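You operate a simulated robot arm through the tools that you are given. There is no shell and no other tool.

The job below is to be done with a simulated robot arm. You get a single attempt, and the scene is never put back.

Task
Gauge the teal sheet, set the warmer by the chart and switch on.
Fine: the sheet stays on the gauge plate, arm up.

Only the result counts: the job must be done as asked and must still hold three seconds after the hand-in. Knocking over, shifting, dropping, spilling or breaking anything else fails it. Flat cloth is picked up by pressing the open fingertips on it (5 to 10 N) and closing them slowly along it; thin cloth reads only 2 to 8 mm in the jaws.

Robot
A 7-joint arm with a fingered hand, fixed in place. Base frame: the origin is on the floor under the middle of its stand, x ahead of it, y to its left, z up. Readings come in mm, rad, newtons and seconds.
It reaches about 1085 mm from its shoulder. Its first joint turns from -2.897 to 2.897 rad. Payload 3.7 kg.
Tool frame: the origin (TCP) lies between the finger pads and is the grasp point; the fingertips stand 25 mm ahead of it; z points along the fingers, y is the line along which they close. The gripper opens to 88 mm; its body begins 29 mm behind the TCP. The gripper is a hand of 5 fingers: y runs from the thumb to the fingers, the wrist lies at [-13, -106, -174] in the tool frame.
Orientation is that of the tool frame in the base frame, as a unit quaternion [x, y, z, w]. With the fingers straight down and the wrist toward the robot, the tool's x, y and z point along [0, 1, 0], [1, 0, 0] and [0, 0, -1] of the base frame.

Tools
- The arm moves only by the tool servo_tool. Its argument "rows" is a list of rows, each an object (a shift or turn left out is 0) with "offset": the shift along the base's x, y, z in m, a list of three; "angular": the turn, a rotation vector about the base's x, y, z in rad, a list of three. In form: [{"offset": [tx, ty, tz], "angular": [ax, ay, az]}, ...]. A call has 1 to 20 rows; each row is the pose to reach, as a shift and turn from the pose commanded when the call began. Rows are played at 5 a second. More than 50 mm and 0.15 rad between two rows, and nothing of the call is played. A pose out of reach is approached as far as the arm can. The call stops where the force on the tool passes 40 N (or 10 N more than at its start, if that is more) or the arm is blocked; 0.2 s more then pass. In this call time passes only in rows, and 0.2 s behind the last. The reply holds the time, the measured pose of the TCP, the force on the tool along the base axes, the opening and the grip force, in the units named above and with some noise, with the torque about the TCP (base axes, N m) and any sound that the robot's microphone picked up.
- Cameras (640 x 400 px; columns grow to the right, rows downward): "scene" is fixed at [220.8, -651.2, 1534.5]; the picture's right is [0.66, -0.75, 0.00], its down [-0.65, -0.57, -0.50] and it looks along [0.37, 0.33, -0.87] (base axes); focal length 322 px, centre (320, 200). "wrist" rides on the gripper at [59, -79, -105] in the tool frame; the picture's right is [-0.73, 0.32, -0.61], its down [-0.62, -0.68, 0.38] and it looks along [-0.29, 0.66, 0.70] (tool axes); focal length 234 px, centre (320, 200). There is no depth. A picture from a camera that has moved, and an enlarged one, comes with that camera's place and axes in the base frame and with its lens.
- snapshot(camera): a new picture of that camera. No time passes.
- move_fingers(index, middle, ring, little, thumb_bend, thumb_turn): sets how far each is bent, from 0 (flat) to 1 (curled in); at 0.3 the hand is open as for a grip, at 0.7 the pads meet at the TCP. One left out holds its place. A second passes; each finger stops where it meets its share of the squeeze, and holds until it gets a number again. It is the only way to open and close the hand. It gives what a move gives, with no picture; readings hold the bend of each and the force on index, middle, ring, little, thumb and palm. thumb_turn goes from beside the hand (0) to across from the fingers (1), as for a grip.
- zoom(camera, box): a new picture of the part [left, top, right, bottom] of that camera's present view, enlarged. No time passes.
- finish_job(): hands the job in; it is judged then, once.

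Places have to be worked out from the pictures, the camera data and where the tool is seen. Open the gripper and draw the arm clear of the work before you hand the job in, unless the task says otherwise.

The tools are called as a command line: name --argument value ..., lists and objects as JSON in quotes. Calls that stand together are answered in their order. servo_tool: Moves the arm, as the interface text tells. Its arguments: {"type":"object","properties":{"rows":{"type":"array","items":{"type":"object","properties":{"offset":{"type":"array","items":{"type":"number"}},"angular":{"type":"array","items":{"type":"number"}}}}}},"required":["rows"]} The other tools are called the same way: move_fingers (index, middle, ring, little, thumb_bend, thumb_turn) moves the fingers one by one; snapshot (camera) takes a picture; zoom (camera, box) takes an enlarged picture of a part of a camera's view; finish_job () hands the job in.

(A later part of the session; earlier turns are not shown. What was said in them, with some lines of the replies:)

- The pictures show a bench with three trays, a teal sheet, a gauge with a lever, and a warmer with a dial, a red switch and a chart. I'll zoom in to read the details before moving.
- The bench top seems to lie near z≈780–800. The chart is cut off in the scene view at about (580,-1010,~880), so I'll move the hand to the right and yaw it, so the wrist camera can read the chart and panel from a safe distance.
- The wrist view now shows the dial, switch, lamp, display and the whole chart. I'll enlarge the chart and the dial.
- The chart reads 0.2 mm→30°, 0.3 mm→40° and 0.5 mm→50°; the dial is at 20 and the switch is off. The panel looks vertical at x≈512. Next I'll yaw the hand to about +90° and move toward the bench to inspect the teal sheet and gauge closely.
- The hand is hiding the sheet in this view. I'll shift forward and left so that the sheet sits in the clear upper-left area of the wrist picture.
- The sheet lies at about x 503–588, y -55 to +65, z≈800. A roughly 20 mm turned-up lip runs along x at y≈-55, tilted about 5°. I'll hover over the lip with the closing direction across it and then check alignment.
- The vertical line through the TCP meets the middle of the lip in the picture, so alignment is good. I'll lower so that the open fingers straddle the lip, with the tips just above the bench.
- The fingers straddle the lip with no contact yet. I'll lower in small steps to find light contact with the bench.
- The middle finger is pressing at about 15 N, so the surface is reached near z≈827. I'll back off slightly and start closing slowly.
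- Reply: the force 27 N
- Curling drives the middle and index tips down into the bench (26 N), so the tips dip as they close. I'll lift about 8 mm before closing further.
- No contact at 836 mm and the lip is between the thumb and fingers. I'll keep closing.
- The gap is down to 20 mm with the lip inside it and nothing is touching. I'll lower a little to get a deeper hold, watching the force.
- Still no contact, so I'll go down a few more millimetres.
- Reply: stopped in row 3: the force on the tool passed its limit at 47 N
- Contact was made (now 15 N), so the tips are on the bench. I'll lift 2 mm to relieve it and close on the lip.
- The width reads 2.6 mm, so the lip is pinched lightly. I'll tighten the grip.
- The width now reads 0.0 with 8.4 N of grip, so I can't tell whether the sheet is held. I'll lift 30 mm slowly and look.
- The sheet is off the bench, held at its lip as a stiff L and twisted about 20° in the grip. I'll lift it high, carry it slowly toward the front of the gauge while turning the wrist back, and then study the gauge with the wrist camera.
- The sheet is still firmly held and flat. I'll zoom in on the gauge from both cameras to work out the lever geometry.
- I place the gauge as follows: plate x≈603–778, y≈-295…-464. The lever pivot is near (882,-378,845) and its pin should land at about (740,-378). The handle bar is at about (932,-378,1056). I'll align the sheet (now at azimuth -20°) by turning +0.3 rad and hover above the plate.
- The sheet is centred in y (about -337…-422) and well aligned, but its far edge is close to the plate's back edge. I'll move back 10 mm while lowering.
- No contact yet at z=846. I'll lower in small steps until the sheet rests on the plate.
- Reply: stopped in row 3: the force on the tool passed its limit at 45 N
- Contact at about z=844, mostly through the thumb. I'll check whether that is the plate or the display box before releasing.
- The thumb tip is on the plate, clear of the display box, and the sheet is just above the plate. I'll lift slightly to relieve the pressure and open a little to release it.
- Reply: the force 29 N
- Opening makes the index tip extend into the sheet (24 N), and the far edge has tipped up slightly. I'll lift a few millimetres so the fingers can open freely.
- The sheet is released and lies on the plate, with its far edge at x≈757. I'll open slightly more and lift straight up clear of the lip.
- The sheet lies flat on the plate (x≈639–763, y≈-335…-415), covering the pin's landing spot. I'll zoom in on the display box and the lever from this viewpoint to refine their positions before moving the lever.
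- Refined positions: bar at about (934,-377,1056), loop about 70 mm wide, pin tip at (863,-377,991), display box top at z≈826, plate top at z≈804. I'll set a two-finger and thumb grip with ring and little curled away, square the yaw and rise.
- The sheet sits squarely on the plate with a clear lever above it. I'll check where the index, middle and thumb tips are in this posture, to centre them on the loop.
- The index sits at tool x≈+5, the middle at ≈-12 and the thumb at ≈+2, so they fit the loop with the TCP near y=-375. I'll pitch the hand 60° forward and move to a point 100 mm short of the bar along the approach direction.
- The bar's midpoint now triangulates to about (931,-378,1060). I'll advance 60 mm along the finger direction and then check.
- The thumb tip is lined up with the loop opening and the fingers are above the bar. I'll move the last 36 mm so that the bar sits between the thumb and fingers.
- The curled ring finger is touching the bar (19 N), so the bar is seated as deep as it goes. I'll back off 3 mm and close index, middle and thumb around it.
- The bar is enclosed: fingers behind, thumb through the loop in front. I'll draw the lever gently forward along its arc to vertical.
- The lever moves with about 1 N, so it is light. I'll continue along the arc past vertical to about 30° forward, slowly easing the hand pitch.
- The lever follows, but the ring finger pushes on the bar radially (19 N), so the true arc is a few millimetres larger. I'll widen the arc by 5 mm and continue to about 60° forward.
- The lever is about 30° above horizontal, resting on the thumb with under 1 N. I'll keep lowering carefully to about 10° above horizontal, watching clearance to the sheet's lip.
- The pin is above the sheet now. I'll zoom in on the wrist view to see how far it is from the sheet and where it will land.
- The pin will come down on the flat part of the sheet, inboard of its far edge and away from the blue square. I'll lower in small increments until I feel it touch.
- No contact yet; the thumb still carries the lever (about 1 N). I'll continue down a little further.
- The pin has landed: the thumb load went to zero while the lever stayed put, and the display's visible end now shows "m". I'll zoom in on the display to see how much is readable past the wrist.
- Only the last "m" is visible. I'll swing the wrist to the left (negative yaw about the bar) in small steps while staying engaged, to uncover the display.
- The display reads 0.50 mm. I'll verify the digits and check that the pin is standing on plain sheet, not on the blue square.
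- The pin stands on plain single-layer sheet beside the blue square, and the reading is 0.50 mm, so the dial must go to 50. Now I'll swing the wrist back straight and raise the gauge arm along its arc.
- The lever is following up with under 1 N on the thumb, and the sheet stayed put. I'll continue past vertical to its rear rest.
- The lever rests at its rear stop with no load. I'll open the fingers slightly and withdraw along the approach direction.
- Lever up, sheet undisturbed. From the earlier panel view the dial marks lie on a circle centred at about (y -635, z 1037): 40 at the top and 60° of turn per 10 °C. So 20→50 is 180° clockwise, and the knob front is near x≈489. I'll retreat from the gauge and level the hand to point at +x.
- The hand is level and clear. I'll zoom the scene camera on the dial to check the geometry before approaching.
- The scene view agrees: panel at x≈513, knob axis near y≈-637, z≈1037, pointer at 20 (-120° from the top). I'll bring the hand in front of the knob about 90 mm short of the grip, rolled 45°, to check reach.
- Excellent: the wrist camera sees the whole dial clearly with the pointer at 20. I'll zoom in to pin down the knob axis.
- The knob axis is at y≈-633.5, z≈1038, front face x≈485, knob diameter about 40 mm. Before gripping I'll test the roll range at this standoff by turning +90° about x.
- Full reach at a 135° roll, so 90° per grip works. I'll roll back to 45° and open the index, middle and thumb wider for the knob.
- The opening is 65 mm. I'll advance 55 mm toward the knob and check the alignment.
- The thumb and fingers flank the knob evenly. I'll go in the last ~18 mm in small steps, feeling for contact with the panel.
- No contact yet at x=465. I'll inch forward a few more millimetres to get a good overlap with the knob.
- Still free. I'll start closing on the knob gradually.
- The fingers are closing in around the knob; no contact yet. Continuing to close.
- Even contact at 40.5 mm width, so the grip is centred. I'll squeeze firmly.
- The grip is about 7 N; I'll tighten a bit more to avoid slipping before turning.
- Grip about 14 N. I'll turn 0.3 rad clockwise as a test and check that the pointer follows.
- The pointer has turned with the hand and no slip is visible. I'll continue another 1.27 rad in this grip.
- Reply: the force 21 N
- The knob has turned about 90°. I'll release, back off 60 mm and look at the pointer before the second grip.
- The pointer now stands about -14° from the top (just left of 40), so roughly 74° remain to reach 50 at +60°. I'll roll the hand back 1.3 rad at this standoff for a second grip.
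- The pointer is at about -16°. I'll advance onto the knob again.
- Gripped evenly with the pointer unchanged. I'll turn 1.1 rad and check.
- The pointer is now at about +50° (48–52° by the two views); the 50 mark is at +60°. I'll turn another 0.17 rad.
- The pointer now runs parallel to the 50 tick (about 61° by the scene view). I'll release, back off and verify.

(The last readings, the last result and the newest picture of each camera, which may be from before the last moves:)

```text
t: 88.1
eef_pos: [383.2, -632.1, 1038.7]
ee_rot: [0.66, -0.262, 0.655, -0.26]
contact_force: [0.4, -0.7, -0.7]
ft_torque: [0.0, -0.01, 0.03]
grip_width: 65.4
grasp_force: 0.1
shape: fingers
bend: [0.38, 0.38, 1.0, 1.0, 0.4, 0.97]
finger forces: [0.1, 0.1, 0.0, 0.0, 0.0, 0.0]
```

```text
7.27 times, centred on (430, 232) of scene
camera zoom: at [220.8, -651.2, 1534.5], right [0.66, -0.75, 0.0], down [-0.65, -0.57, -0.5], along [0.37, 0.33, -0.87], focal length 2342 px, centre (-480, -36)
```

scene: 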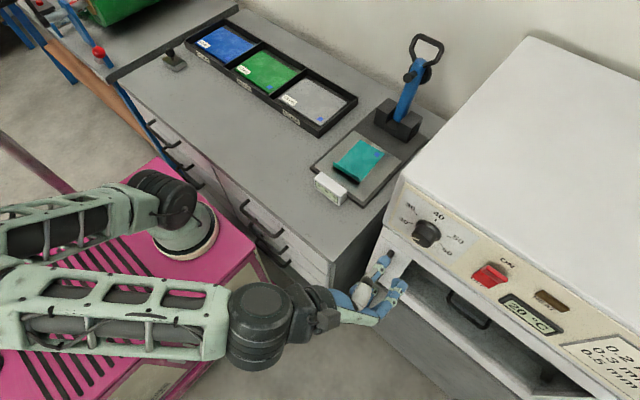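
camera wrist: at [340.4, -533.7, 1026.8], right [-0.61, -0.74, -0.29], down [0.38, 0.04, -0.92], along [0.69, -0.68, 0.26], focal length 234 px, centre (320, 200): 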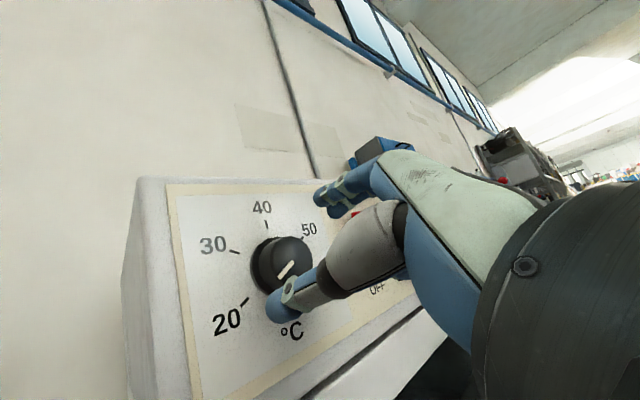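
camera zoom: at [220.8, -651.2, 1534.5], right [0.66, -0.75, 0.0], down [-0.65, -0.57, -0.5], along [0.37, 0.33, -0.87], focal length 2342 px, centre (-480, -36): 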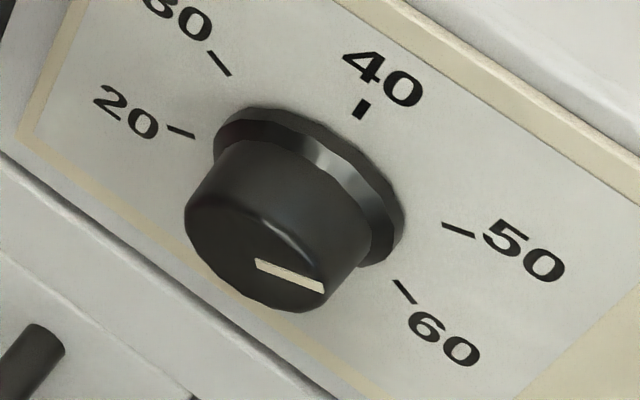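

The dial reads 50: pointer at 60° by both cameras, matching the 50 tick. Next is the rocker switch. Its ON half is centred near (y -746, z 1057). I'll pinch the fingertips into a pusher, roll level and move in front of it at a standoff.

move_fingers --index 0.69 --middle 0.69 --thumb_bend 0.67

servo_tool --rows '[{"offset": [-0.01, -0.015, 0.003], "angular": [-0.125, 0, 0]}, {"offset": [-0.01, -0.035, 0.006], "angular": [-0.25, 0, 0]}, {"offset": [-0.01, -0.055, 0.01], "angular": [-0.375, 0, 0]}, {"offset": [-0.01, -0.075, 0.014], "angular": [-0.5, 0, 0]}, {"offset": [-0.01, -0.095, 0.017], "angular": [-0.625, 0, 0]}, {"offset": [-0.01, -0.113, 0.019], "angular": [-0.754, 0, 0]}]'

snapshot --camera "wrist"

snapshot --camera "scene"

```text
t: 89.1
eef_pos: [382.6, -631.9, 1037.8]
ee_rot: [0.659, -0.263, 0.655, -0.26]
contact_force: [-0.1, -0.1, -1.1]
ft_torque: [0.03, 0.0, -0.03]
grip_width: 3.2
grasp_force: 0.0
shape: fingers
bend: [0.69, 0.69, 1.0, 1.0, 0.67, 0.97]
finger forces: [0.1, 0.0, 0.1, 0.0, 0.0, 0.0]
```

```text
t: 90.5
eef_pos: [372.8, -746.2, 1057.9]
ee_rot: [0.71, -0.004, 0.704, 0.002]
contact_force: [0.6, -0.4, 0.1]
ft_torque: [-0.01, -0.02, 0.02]
grip_width: 3.0
grasp_force: 0.0
shape: fingers
bend: [0.69, 0.69, 1.0, 1.0, 0.67, 0.97]
finger forces: [0.0, 0.0, 0.0, 0.0, 0.0, 0.1]
```

```text
taken
camera wrist: at [268.1, -667.2, 1118.8], right [-0.61, -0.32, -0.72], down [0.38, 0.68, -0.62], along [0.69, -0.66, -0.29], focal length 234 px, centre (320, 200)
```

wrist: 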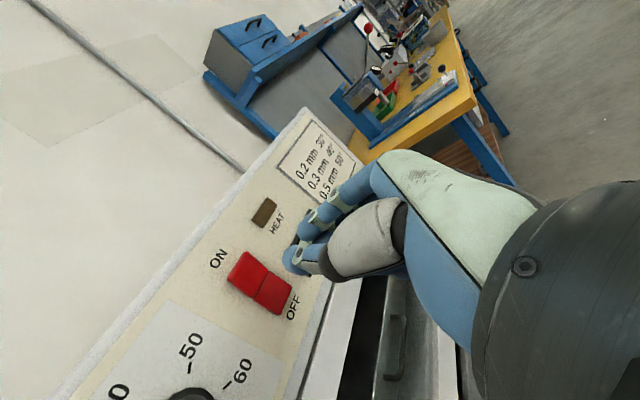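

```text
taken
```

scene: 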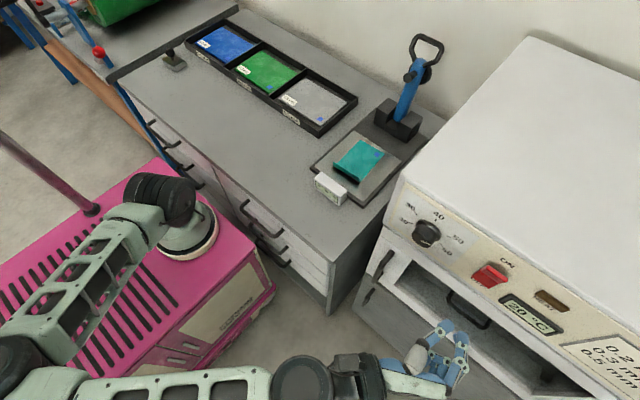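

The switch is in clear view. I'll zoom in to locate its ON half precisely.

zoom --camera "wrist" --box '[190, 180, 340, 340]'

zoom --camera "scene" --box '[450, 230, 560, 340]'

```text
2.50 times, centred on (265, 260) of wrist
camera zoom: at [268.1, -667.2, 1118.8], right [-0.61, -0.32, -0.72], down [0.38, 0.68, -0.62], along [0.69, -0.66, -0.29], focal length 585 px, centre (458, 50)
```

zoom: 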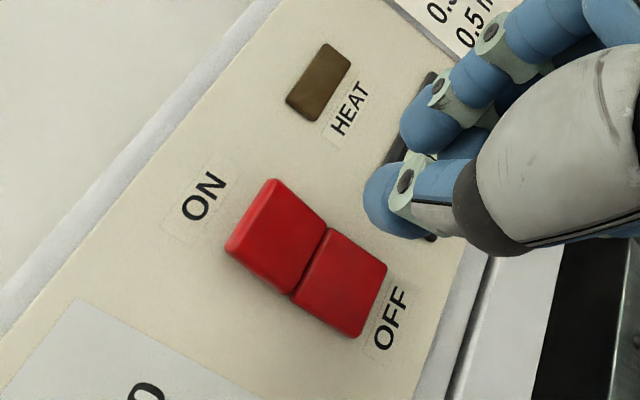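

```text
3.64 times, centred on (505, 285) of scene
camera zoom: at [220.8, -651.2, 1534.5], right [0.66, -0.75, 0.0], down [-0.65, -0.57, -0.5], along [0.37, 0.33, -0.87], focal length 1171 px, centre (-353, -109)
```

zoom: 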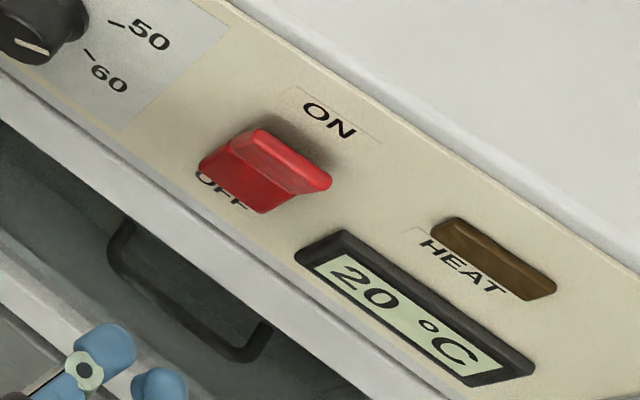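

The ON half is centred at about (495, -747, 1057) and sticks out at its top. I'll align at y=-747, z=1061 and advance to just short of contact.

servo_tool --rows '[{"offset": [0.02, -0.001, 0.003]}, {"offset": [0.04, -0.001, 0.003]}, {"offset": [0.055, -0.001, 0.003]}, {"offset": [0.067, -0.001, 0.003]}]'

zoom --camera "wrist" --box '[200, 160, 400, 340]'

zoom --camera "scene" --box '[430, 210, 560, 340]'

```text
t: 91.5
eef_pos: [440.6, -747.3, 1061.0]
ee_rot: [0.709, -0.003, 0.705, 0.002]
contact_force: [0.5, -0.5, -0.2]
ft_torque: [-0.01, -0.04, 0.02]
grip_width: 3.1
grasp_force: 0.0
shape: fingers
bend: [0.69, 0.69, 1.0, 1.0, 0.67, 0.97]
finger forces: [0.1, 0.1, 0.1, 0.0, 0.0, 0.0]
```

```text
2.22 times, centred on (300, 250) of wrist
camera zoom: at [335.7, -668.9, 1122.0], right [-0.61, -0.32, -0.72], down [0.38, 0.68, -0.62], along [0.69, -0.66, -0.3], focal length 520 px, centre (364, 89)
```

zoom: 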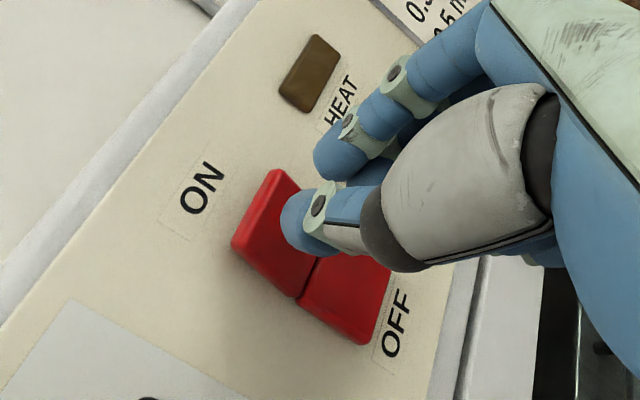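

```text
3.08 times, centred on (495, 275) of scene
camera zoom: at [220.8, -651.2, 1534.5], right [0.66, -0.75, 0.0], down [-0.65, -0.57, -0.5], along [0.37, 0.33, -0.87], focal length 991 px, centre (-218, -31)
```

zoom: 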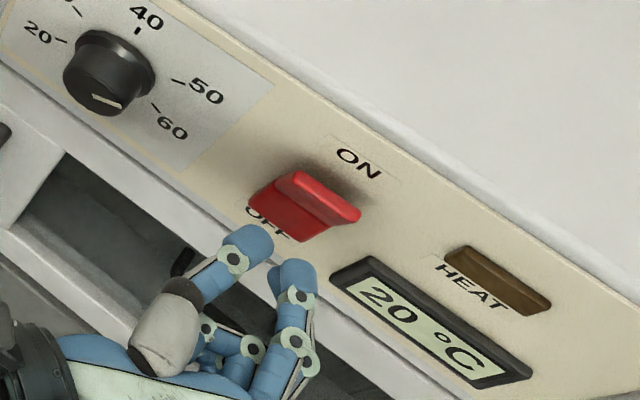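

The thumb and finger tips are about 9 mm apart, nearly as wide as the switch (y -734…-764). I'll close the pinch a bit more and centre it at y≈-749.

move_fingers --index 0.76 --middle 0.76 --thumb_bend 0.72

servo_tool --rows '[{"offset": [0.004, -0.002, 0.001]}, {"offset": [0.008, -0.002, 0.001]}]'

zoom --camera "wrist" --box '[200, 160, 400, 340]'

zoom --camera "scene" --box '[430, 210, 560, 340]'

```text
t: 92.5
eef_pos: [440.4, -748.5, 1061.9]
ee_rot: [0.709, -0.004, 0.706, 0.001]
contact_force: [-0.1, -0.8, -0.6]
ft_torque: [0.01, 0.02, 0.01]
grip_width: 0.0
grasp_force: 0.1
shape: fingers
bend: [0.75, 0.76, 1.0, 1.0, 0.7, 0.97]
finger forces: [0.0, 0.1, 0.1, 0.0, 0.1, 0.1]
```

```text
t: 93.1
eef_pos: [447.9, -750.3, 1061.5]
ee_rot: [0.708, -0.004, 0.706, 0.002]
contact_force: [-0.1, 0.2, -0.3]
ft_torque: [0.0, 0.0, -0.01]
grip_width: 0.0
grasp_force: 0.1
shape: fingers
bend: [0.75, 0.76, 1.0, 1.0, 0.7, 0.97]
finger forces: [0.1, 0.1, 0.1, 0.1, 0.0, 0.0]
```

```text
2.22 times, centred on (300, 250) of wrist
camera zoom: at [342.8, -670.5, 1122.1], right [-0.61, -0.32, -0.72], down [0.38, 0.68, -0.62], along [0.69, -0.66, -0.3], focal length 520 px, centre (364, 89)
```

zoom: 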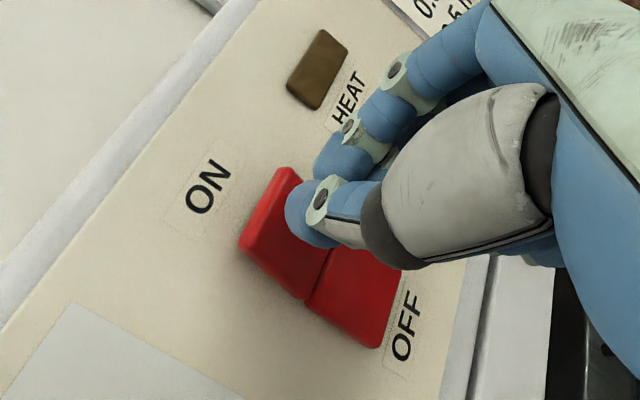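

```text
3.08 times, centred on (495, 275) of scene
camera zoom: at [220.8, -651.2, 1534.5], right [0.66, -0.75, 0.0], down [-0.65, -0.57, -0.5], along [0.37, 0.33, -0.87], focal length 991 px, centre (-218, -31)
```

zoom: 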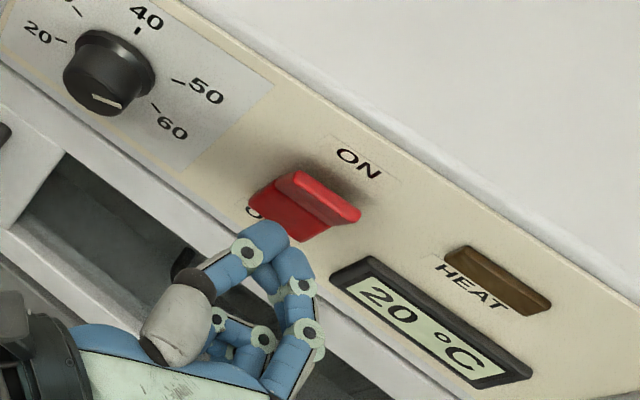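

Now I'll press: advance slowly, watching force and the switch.

servo_tool --rows '[{"offset": [0.003, 0, 0.001]}, {"offset": [0.006, 0, 0.002]}, {"offset": [0.009, 0, 0.002]}, {"offset": [0.012, 0, 0.002]}]'

zoom --camera "scene" --box '[430, 210, 560, 340]'

```text
t: 94.1
eef_pos: [459.4, -748.4, 1062.9]
ee_rot: [0.709, -0.004, 0.705, 0.001]
contact_force: [0.1, 0.9, 0.1]
ft_torque: [0.0, -0.01, -0.02]
grip_width: 0.0
grasp_force: 0.0
shape: fingers
bend: [0.75, 0.76, 1.0, 1.0, 0.7, 0.97]
finger forces: [0.0, 0.0, 0.0, 0.0, 0.0, 0.0]
```

```text
3.08 times, centred on (495, 275) of scene
camera zoom: at [220.8, -651.2, 1534.5], right [0.66, -0.75, 0.0], down [-0.65, -0.57, -0.5], along [0.37, 0.33, -0.87], focal length 991 px, centre (-218, -31)
```

zoom: 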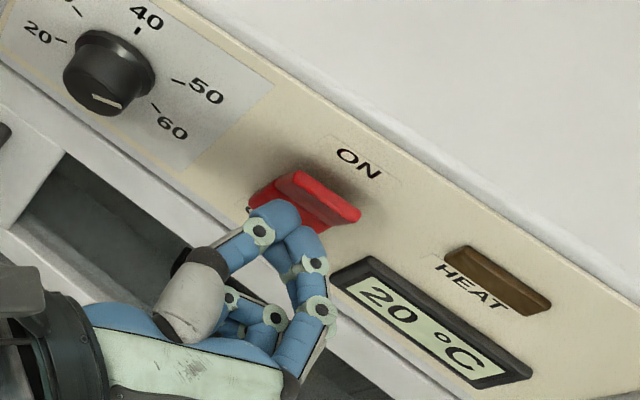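

No contact yet; I'll continue in small steps.

servo_tool --rows '[{"offset": [0.003, 0, 0]}, {"offset": [0.006, 0, 0]}, {"offset": [0.009, 0, 0]}]'

zoom --camera "scene" --box '[430, 210, 560, 340]'

zoom --camera "wrist" --box '[200, 160, 400, 340]'

```text
t: 94.9
eef_pos: [468.0, -749.3, 1061.7]
ee_rot: [0.709, -0.005, 0.705, 0.0]
contact_force: [0.3, 0.1, 0.5]
ft_torque: [-0.02, 0.05, 0.0]
grip_width: 0.0
grasp_force: 0.1
shape: fingers
bend: [0.75, 0.76, 1.0, 1.0, 0.7, 0.97]
finger forces: [0.0, 0.1, 0.0, 0.0, 0.0, 0.0]
```

```text
3.08 times, centred on (495, 275) of scene
camera zoom: at [220.8, -651.2, 1534.5], right [0.66, -0.75, 0.0], down [-0.65, -0.57, -0.5], along [0.37, 0.33, -0.87], focal length 991 px, centre (-218, -31)
```

zoom: 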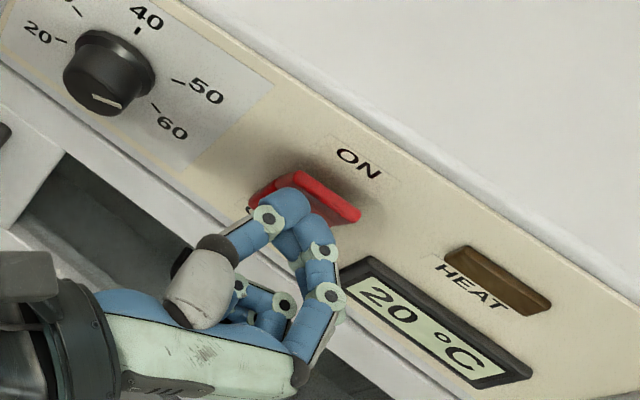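

```text
2.22 times, centred on (300, 250) of wrist
camera zoom: at [363.1, -670.2, 1123.3], right [-0.61, -0.32, -0.72], down [0.38, 0.68, -0.62], along [0.69, -0.66, -0.3], focal length 520 px, centre (364, 89)
```

zoom: 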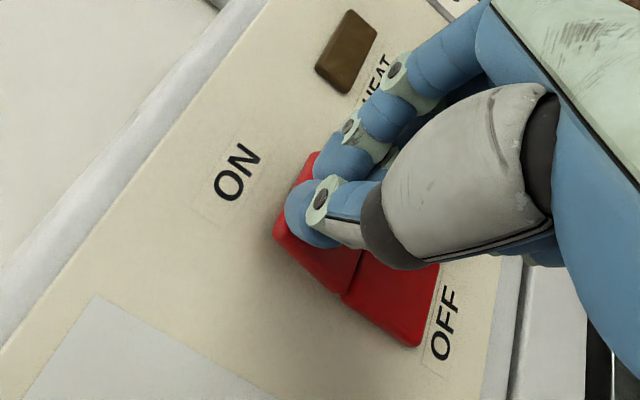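

The tips are right at the ON half. I'll keep pressing forward in small steps.

servo_tool --rows '[{"offset": [0.002, 0, 0]}, {"offset": [0.004, 0, 0]}, {"offset": [0.006, 0, 0]}]'

zoom --camera "scene" --box '[430, 210, 560, 340]'

```text
t: 95.7
eef_pos: [473.2, -749.2, 1063.5]
ee_rot: [0.709, -0.004, 0.705, 0.001]
contact_force: [-0.3, 0.7, 0.7]
ft_torque: [0.02, 0.0, 0.03]
grip_width: 0.2
grasp_force: 0.0
shape: fingers
bend: [0.75, 0.76, 1.0, 1.0, 0.7, 0.97]
finger forces: [0.0, 0.1, 0.0, 0.1, 0.0, 0.1]
```

```text
3.08 times, centred on (495, 275) of scene
camera zoom: at [220.8, -651.2, 1534.5], right [0.66, -0.75, 0.0], down [-0.65, -0.57, -0.5], along [0.37, 0.33, -0.87], focal length 991 px, centre (-218, -31)
```

zoom: 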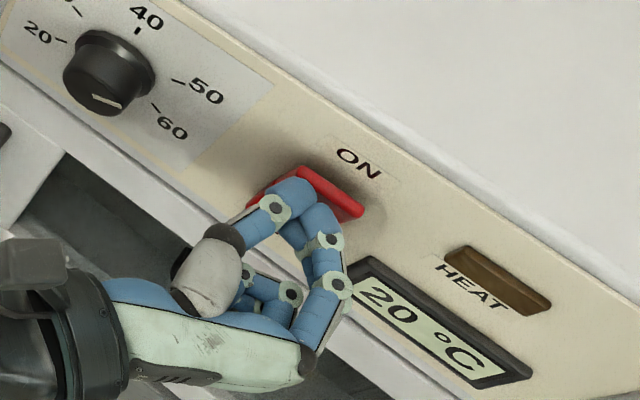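

The ON half is starting to move in. I'll continue pressing a few more millimetres.

servo_tool --rows '[{"offset": [0.002, 0, 0]}, {"offset": [0.004, 0, 0]}, {"offset": [0.006, 0, 0]}, {"offset": [0.008, 0, 0]}]'

zoom --camera "scene" --box '[430, 210, 560, 340]'

zoom --camera "wrist" --box '[200, 160, 400, 340]'

```text
t: 96.7
eef_pos: [482.9, -749.6, 1063.3]
ee_rot: [0.709, -0.004, 0.705, 0.001]
contact_force: [-1.3, 0.3, -0.1]
ft_torque: [0.01, 0.01, 0.03]
grip_width: 0.0
grasp_force: 0.1
shape: fingers
bend: [0.75, 0.76, 1.0, 1.0, 0.7, 0.97]
finger forces: [0.0, 0.1, 0.0, 0.1, 0.0, 0.0]
```

```text
3.08 times, centred on (495, 275) of scene
camera zoom: at [220.8, -651.2, 1534.5], right [0.66, -0.75, 0.0], down [-0.65, -0.57, -0.5], along [0.37, 0.33, -0.87], focal length 991 px, centre (-218, -31)
```

zoom: 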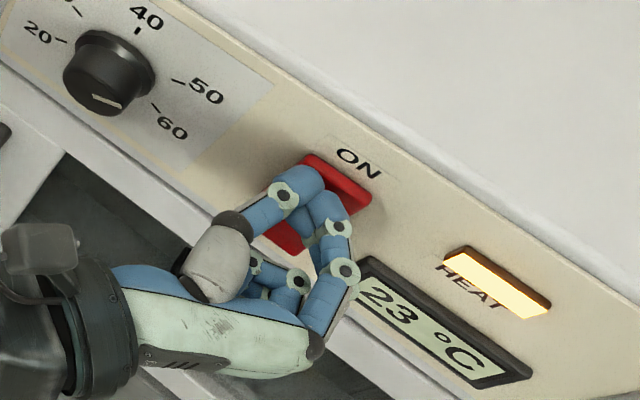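

```text
2.22 times, centred on (300, 250) of wrist
camera zoom: at [377.7, -670.0, 1123.6], right [-0.61, -0.32, -0.72], down [0.39, 0.68, -0.62], along [0.69, -0.66, -0.3], focal length 520 px, centre (364, 89)
```

zoom: 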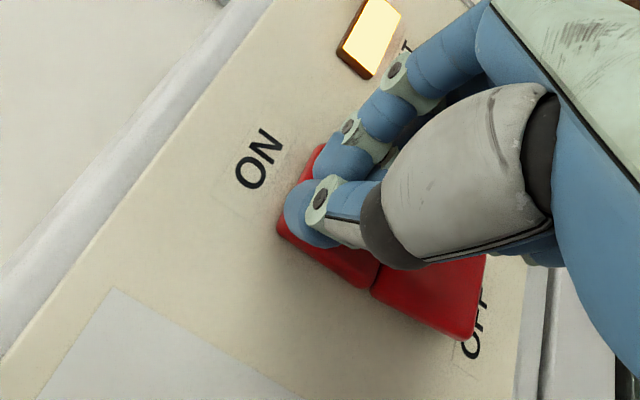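

The HEAT lamp is lit and the display is climbing (23 °C), so the switch is on. I'll back straight off and confirm it stays latched.

servo_tool --rows '[{"offset": [-0.015, 0, 0]}, {"offset": [-0.035, 0, 0]}, {"offset": [-0.06, 0, 0]}, {"offset": [-0.09, 0.005, 0]}, {"offset": [-0.12, 0.02, 0]}, {"offset": [-0.15, 0.04, 0]}, {"offset": [-0.17, 0.07, 0.02]}, {"offset": [-0.19, 0.1, 0.04]}]'

zoom --camera "scene" --box '[385, 190, 585, 360]'

snapshot --camera "scene"

```text
t: 98.5
eef_pos: [294.8, -646.6, 1102.4]
ee_rot: [0.709, -0.004, 0.705, 0.0]
contact_force: [0.2, 0.8, 0.2]
ft_torque: [-0.02, 0.04, 0.0]
grip_width: 0.1
grasp_force: 0.0
shape: fingers
bend: [0.75, 0.76, 1.0, 1.0, 0.7, 0.97]
finger forces: [0.0, 0.0, 0.1, 0.1, 0.1, 0.1]
```

```text
2.35 times, centred on (485, 275) of scene
camera zoom: at [220.8, -651.2, 1534.5], right [0.66, -0.75, 0.0], down [-0.65, -0.57, -0.5], along [0.37, 0.33, -0.87], focal length 758 px, centre (-68, 24)
```

zoom: 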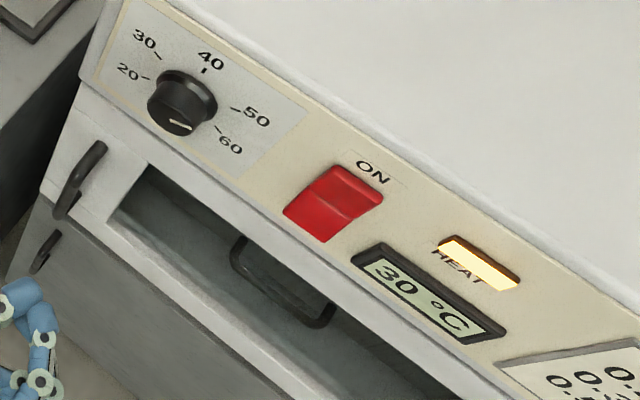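

```text
taken
```

scene: 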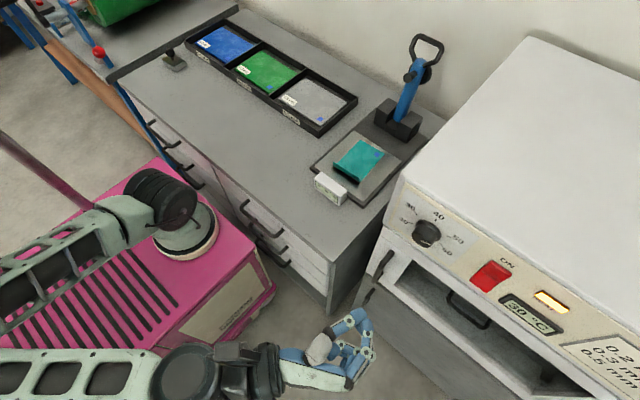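

The switch stays on and the temperature is at 30 °C and rising. I'll open the hand, draw the arm further clear and let some time pass to see where the temperature settles.

move_fingers --index 0.3 --middle 0.3 --ring 0.3 --little 0.3 --thumb_bend 0.3

servo_tool --rows '[{"offset": [-0.01, 0.03, 0.01]}, {"offset": [-0.02, 0.06, 0.03]}, {"offset": [-0.03, 0.09, 0.05]}, {"offset": [-0.035, 0.12, 0.07]}, {"offset": [-0.04, 0.15, 0.09]}, {"offset": [-0.04, 0.15, 0.09]}, {"offset": [-0.04, 0.15, 0.09]}, {"offset": [-0.04, 0.15, 0.09]}, {"offset": [-0.04, 0.15, 0.09]}, {"offset": [-0.04, 0.15, 0.09]}, {"offset": [-0.04, 0.15, 0.09]}, {"offset": [-0.04, 0.15, 0.09]}]'

zoom --camera "scene" --box '[385, 190, 585, 360]'

snapshot --camera "scene"

```text
t: 99.5
eef_pos: [294.3, -646.9, 1102.1]
ee_rot: [0.709, -0.004, 0.706, 0.002]
contact_force: [0.5, -0.2, 0.8]
ft_torque: [0.01, -0.02, 0.0]
grip_width: 84.2
grasp_force: 0.0
shape: fingers
bend: [0.3, 0.3, 0.3, 0.3, 0.3, 0.97]
finger forces: [0.1, 0.0, 0.0, 0.0, 0.0, 0.0]
```

```text
t: 102.1
eef_pos: [254.0, -497.2, 1196.2]
ee_rot: [0.708, -0.004, 0.706, 0.001]
contact_force: [0.3, 0.4, 0.1]
ft_torque: [0.02, -0.02, 0.01]
grip_width: 84.6
grasp_force: 0.1
shape: fingers
bend: [0.3, 0.3, 0.3, 0.3, 0.3, 0.97]
finger forces: [0.0, 0.0, 0.0, 0.0, 0.1, 0.0]
```

```text
2.35 times, centred on (485, 275) of scene
camera zoom: at [220.8, -651.2, 1534.5], right [0.66, -0.75, 0.0], down [-0.65, -0.57, -0.5], along [0.37, 0.33, -0.87], focal length 758 px, centre (-68, 24)
```

zoom: 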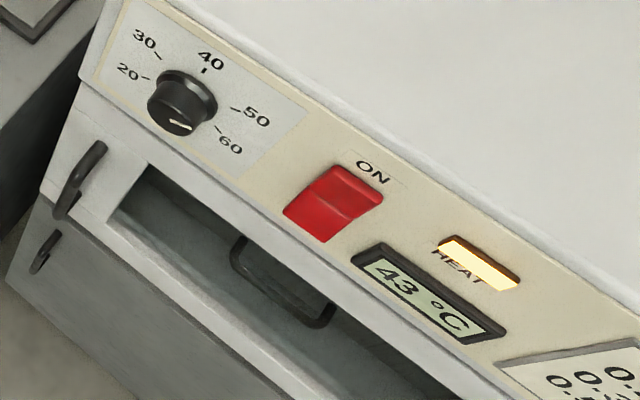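

```text
taken
```

scene: 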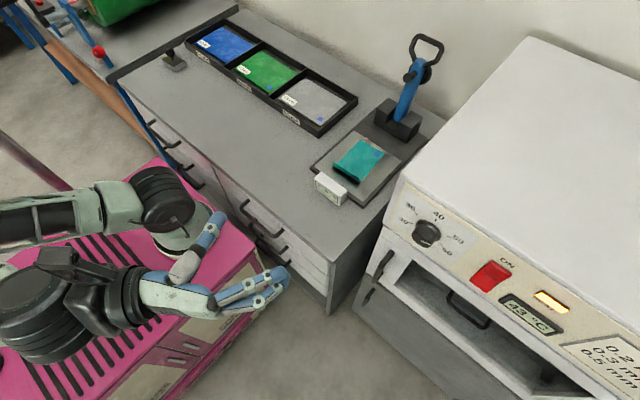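

It is at 43 °C and still heating. I'll hold still for a few seconds to see the settled temperature, which confirms the dial setting.

servo_tool --rows '[{"offset": [0, 0, 0.002]}, {"offset": [0, 0, 0.004]}, {"offset": [0, 0, 0.006]}, {"offset": [0, 0, 0.008]}, {"offset": [0, 0, 0.01]}, {"offset": [0, 0, 0.01]}, {"offset": [0, 0, 0.01]}, {"offset": [0, 0, 0.01]}, {"offset": [0, 0, 0.01]}, {"offset": [0, 0, 0.01]}, {"offset": [0, 0, 0.01]}, {"offset": [0, 0, 0.01]}, {"offset": [0, 0, 0.01]}, {"offset": [0, 0, 0.01]}, {"offset": [0, 0, 0.01]}, {"offset": [0, 0, 0.01]}, {"offset": [0, 0, 0.01]}, {"offset": [0, 0, 0.01]}, {"offset": [0, 0, 0.01]}, {"offset": [0, 0, 0.01]}]'

zoom --camera "scene" --box '[385, 190, 585, 360]'

zoom --camera "scene" --box '[300, 20, 460, 220]'

```text
t: 106.3
eef_pos: [252.7, -498.4, 1203.2]
ee_rot: [0.709, -0.003, 0.705, 0.002]
contact_force: [-1.0, 0.6, 0.4]
ft_torque: [-0.02, -0.02, 0.02]
grip_width: 84.7
grasp_force: 0.0
shape: fingers
bend: [0.3, 0.3, 0.3, 0.3, 0.3, 0.97]
finger forces: [0.0, 0.0, 0.1, 0.0, 0.0, 0.0]
```

```text
2.35 times, centred on (485, 275) of scene
camera zoom: at [220.8, -651.2, 1534.5], right [0.66, -0.75, 0.0], down [-0.65, -0.57, -0.5], along [0.37, 0.33, -0.87], focal length 758 px, centre (-68, 24)
```

zoom: 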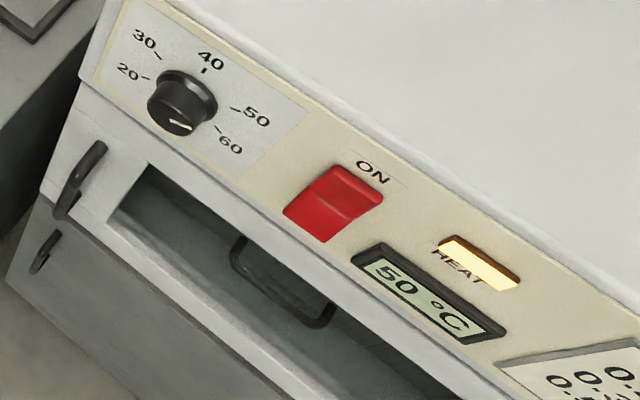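

```text
2.00 times, centred on (380, 120) of scene
camera zoom: at [220.8, -651.2, 1534.5], right [0.66, -0.75, 0.0], down [-0.65, -0.57, -0.5], along [0.37, 0.33, -0.87], focal length 644 px, centre (200, 360)
```

zoom: 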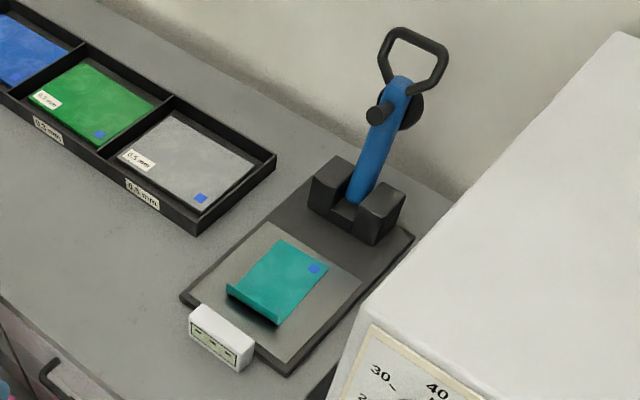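

The display reads 50 °C. I'll wait a few more seconds to be sure it holds at 50 rather than climbing.

servo_tool --rows '[{"offset": [0, 0, 0.001]}, {"offset": [0, 0, 0.002]}, {"offset": [0, 0, 0.002]}, {"offset": [0, 0, 0.002]}, {"offset": [0, 0, 0.002]}, {"offset": [0, 0, 0.002]}, {"offset": [0, 0, 0.002]}, {"offset": [0, 0, 0.002]}, {"offset": [0, 0, 0.002]}, {"offset": [0, 0, 0.002]}, {"offset": [0, 0, 0.002]}, {"offset": [0, 0, 0.002]}, {"offset": [0, 0, 0.002]}, {"offset": [0, 0, 0.002]}, {"offset": [0, 0, 0.002]}]'

zoom --camera "scene" --box '[385, 190, 585, 360]'

```text
t: 109.5
eef_pos: [252.9, -499.7, 1206.3]
ee_rot: [0.709, -0.004, 0.705, 0.002]
contact_force: [0.3, -0.7, -0.5]
ft_torque: [0.0, 0.02, -0.01]
grip_width: 84.5
grasp_force: 0.0
shape: fingers
bend: [0.3, 0.3, 0.3, 0.3, 0.3, 0.97]
finger forces: [0.1, 0.0, 0.0, 0.1, 0.0, 0.0]
```

```text
2.35 times, centred on (485, 275) of scene
camera zoom: at [220.8, -651.2, 1534.5], right [0.66, -0.75, 0.0], down [-0.65, -0.57, -0.5], along [0.37, 0.33, -0.87], focal length 758 px, centre (-68, 24)
```

zoom: 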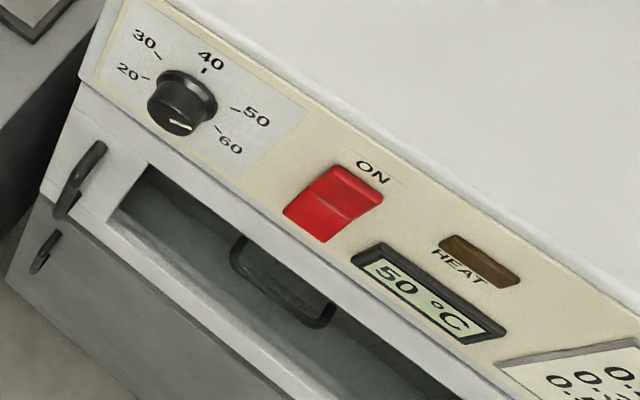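

The warmer holds at 50 °C: the HEAT lamp has cycled off at the setpoint and the switch is on. The sheet gauged 0.50 mm and lies on the gauge plate with the gauge arm up. The hand is open and clear, so I'm handing the job in.

finish_job

```text
The job is handed in.
```

The teal sheet gauged at 0.50 mm, so I set the warmer dial to 50 by the chart (0.5 mm → 50°) and switched it on.

- **Warmer:** the display climbed to 50 °C and held there, and the HEAT lamp went off once it reached that temperature. The switch stayed on after I let go.
- **Gauge:** the sheet is lying on the gauge plate with the gauge arm back up, as you said was fine. The reading was taken on plain sheet, next to the blue square rather than on it.
- **Surroundings:** the last pictures show nothing else moved or knocked over. The hand is open and the robot arm is well clear of the bench and the warmer.

The job was handed in without an error, but no verdict came back.
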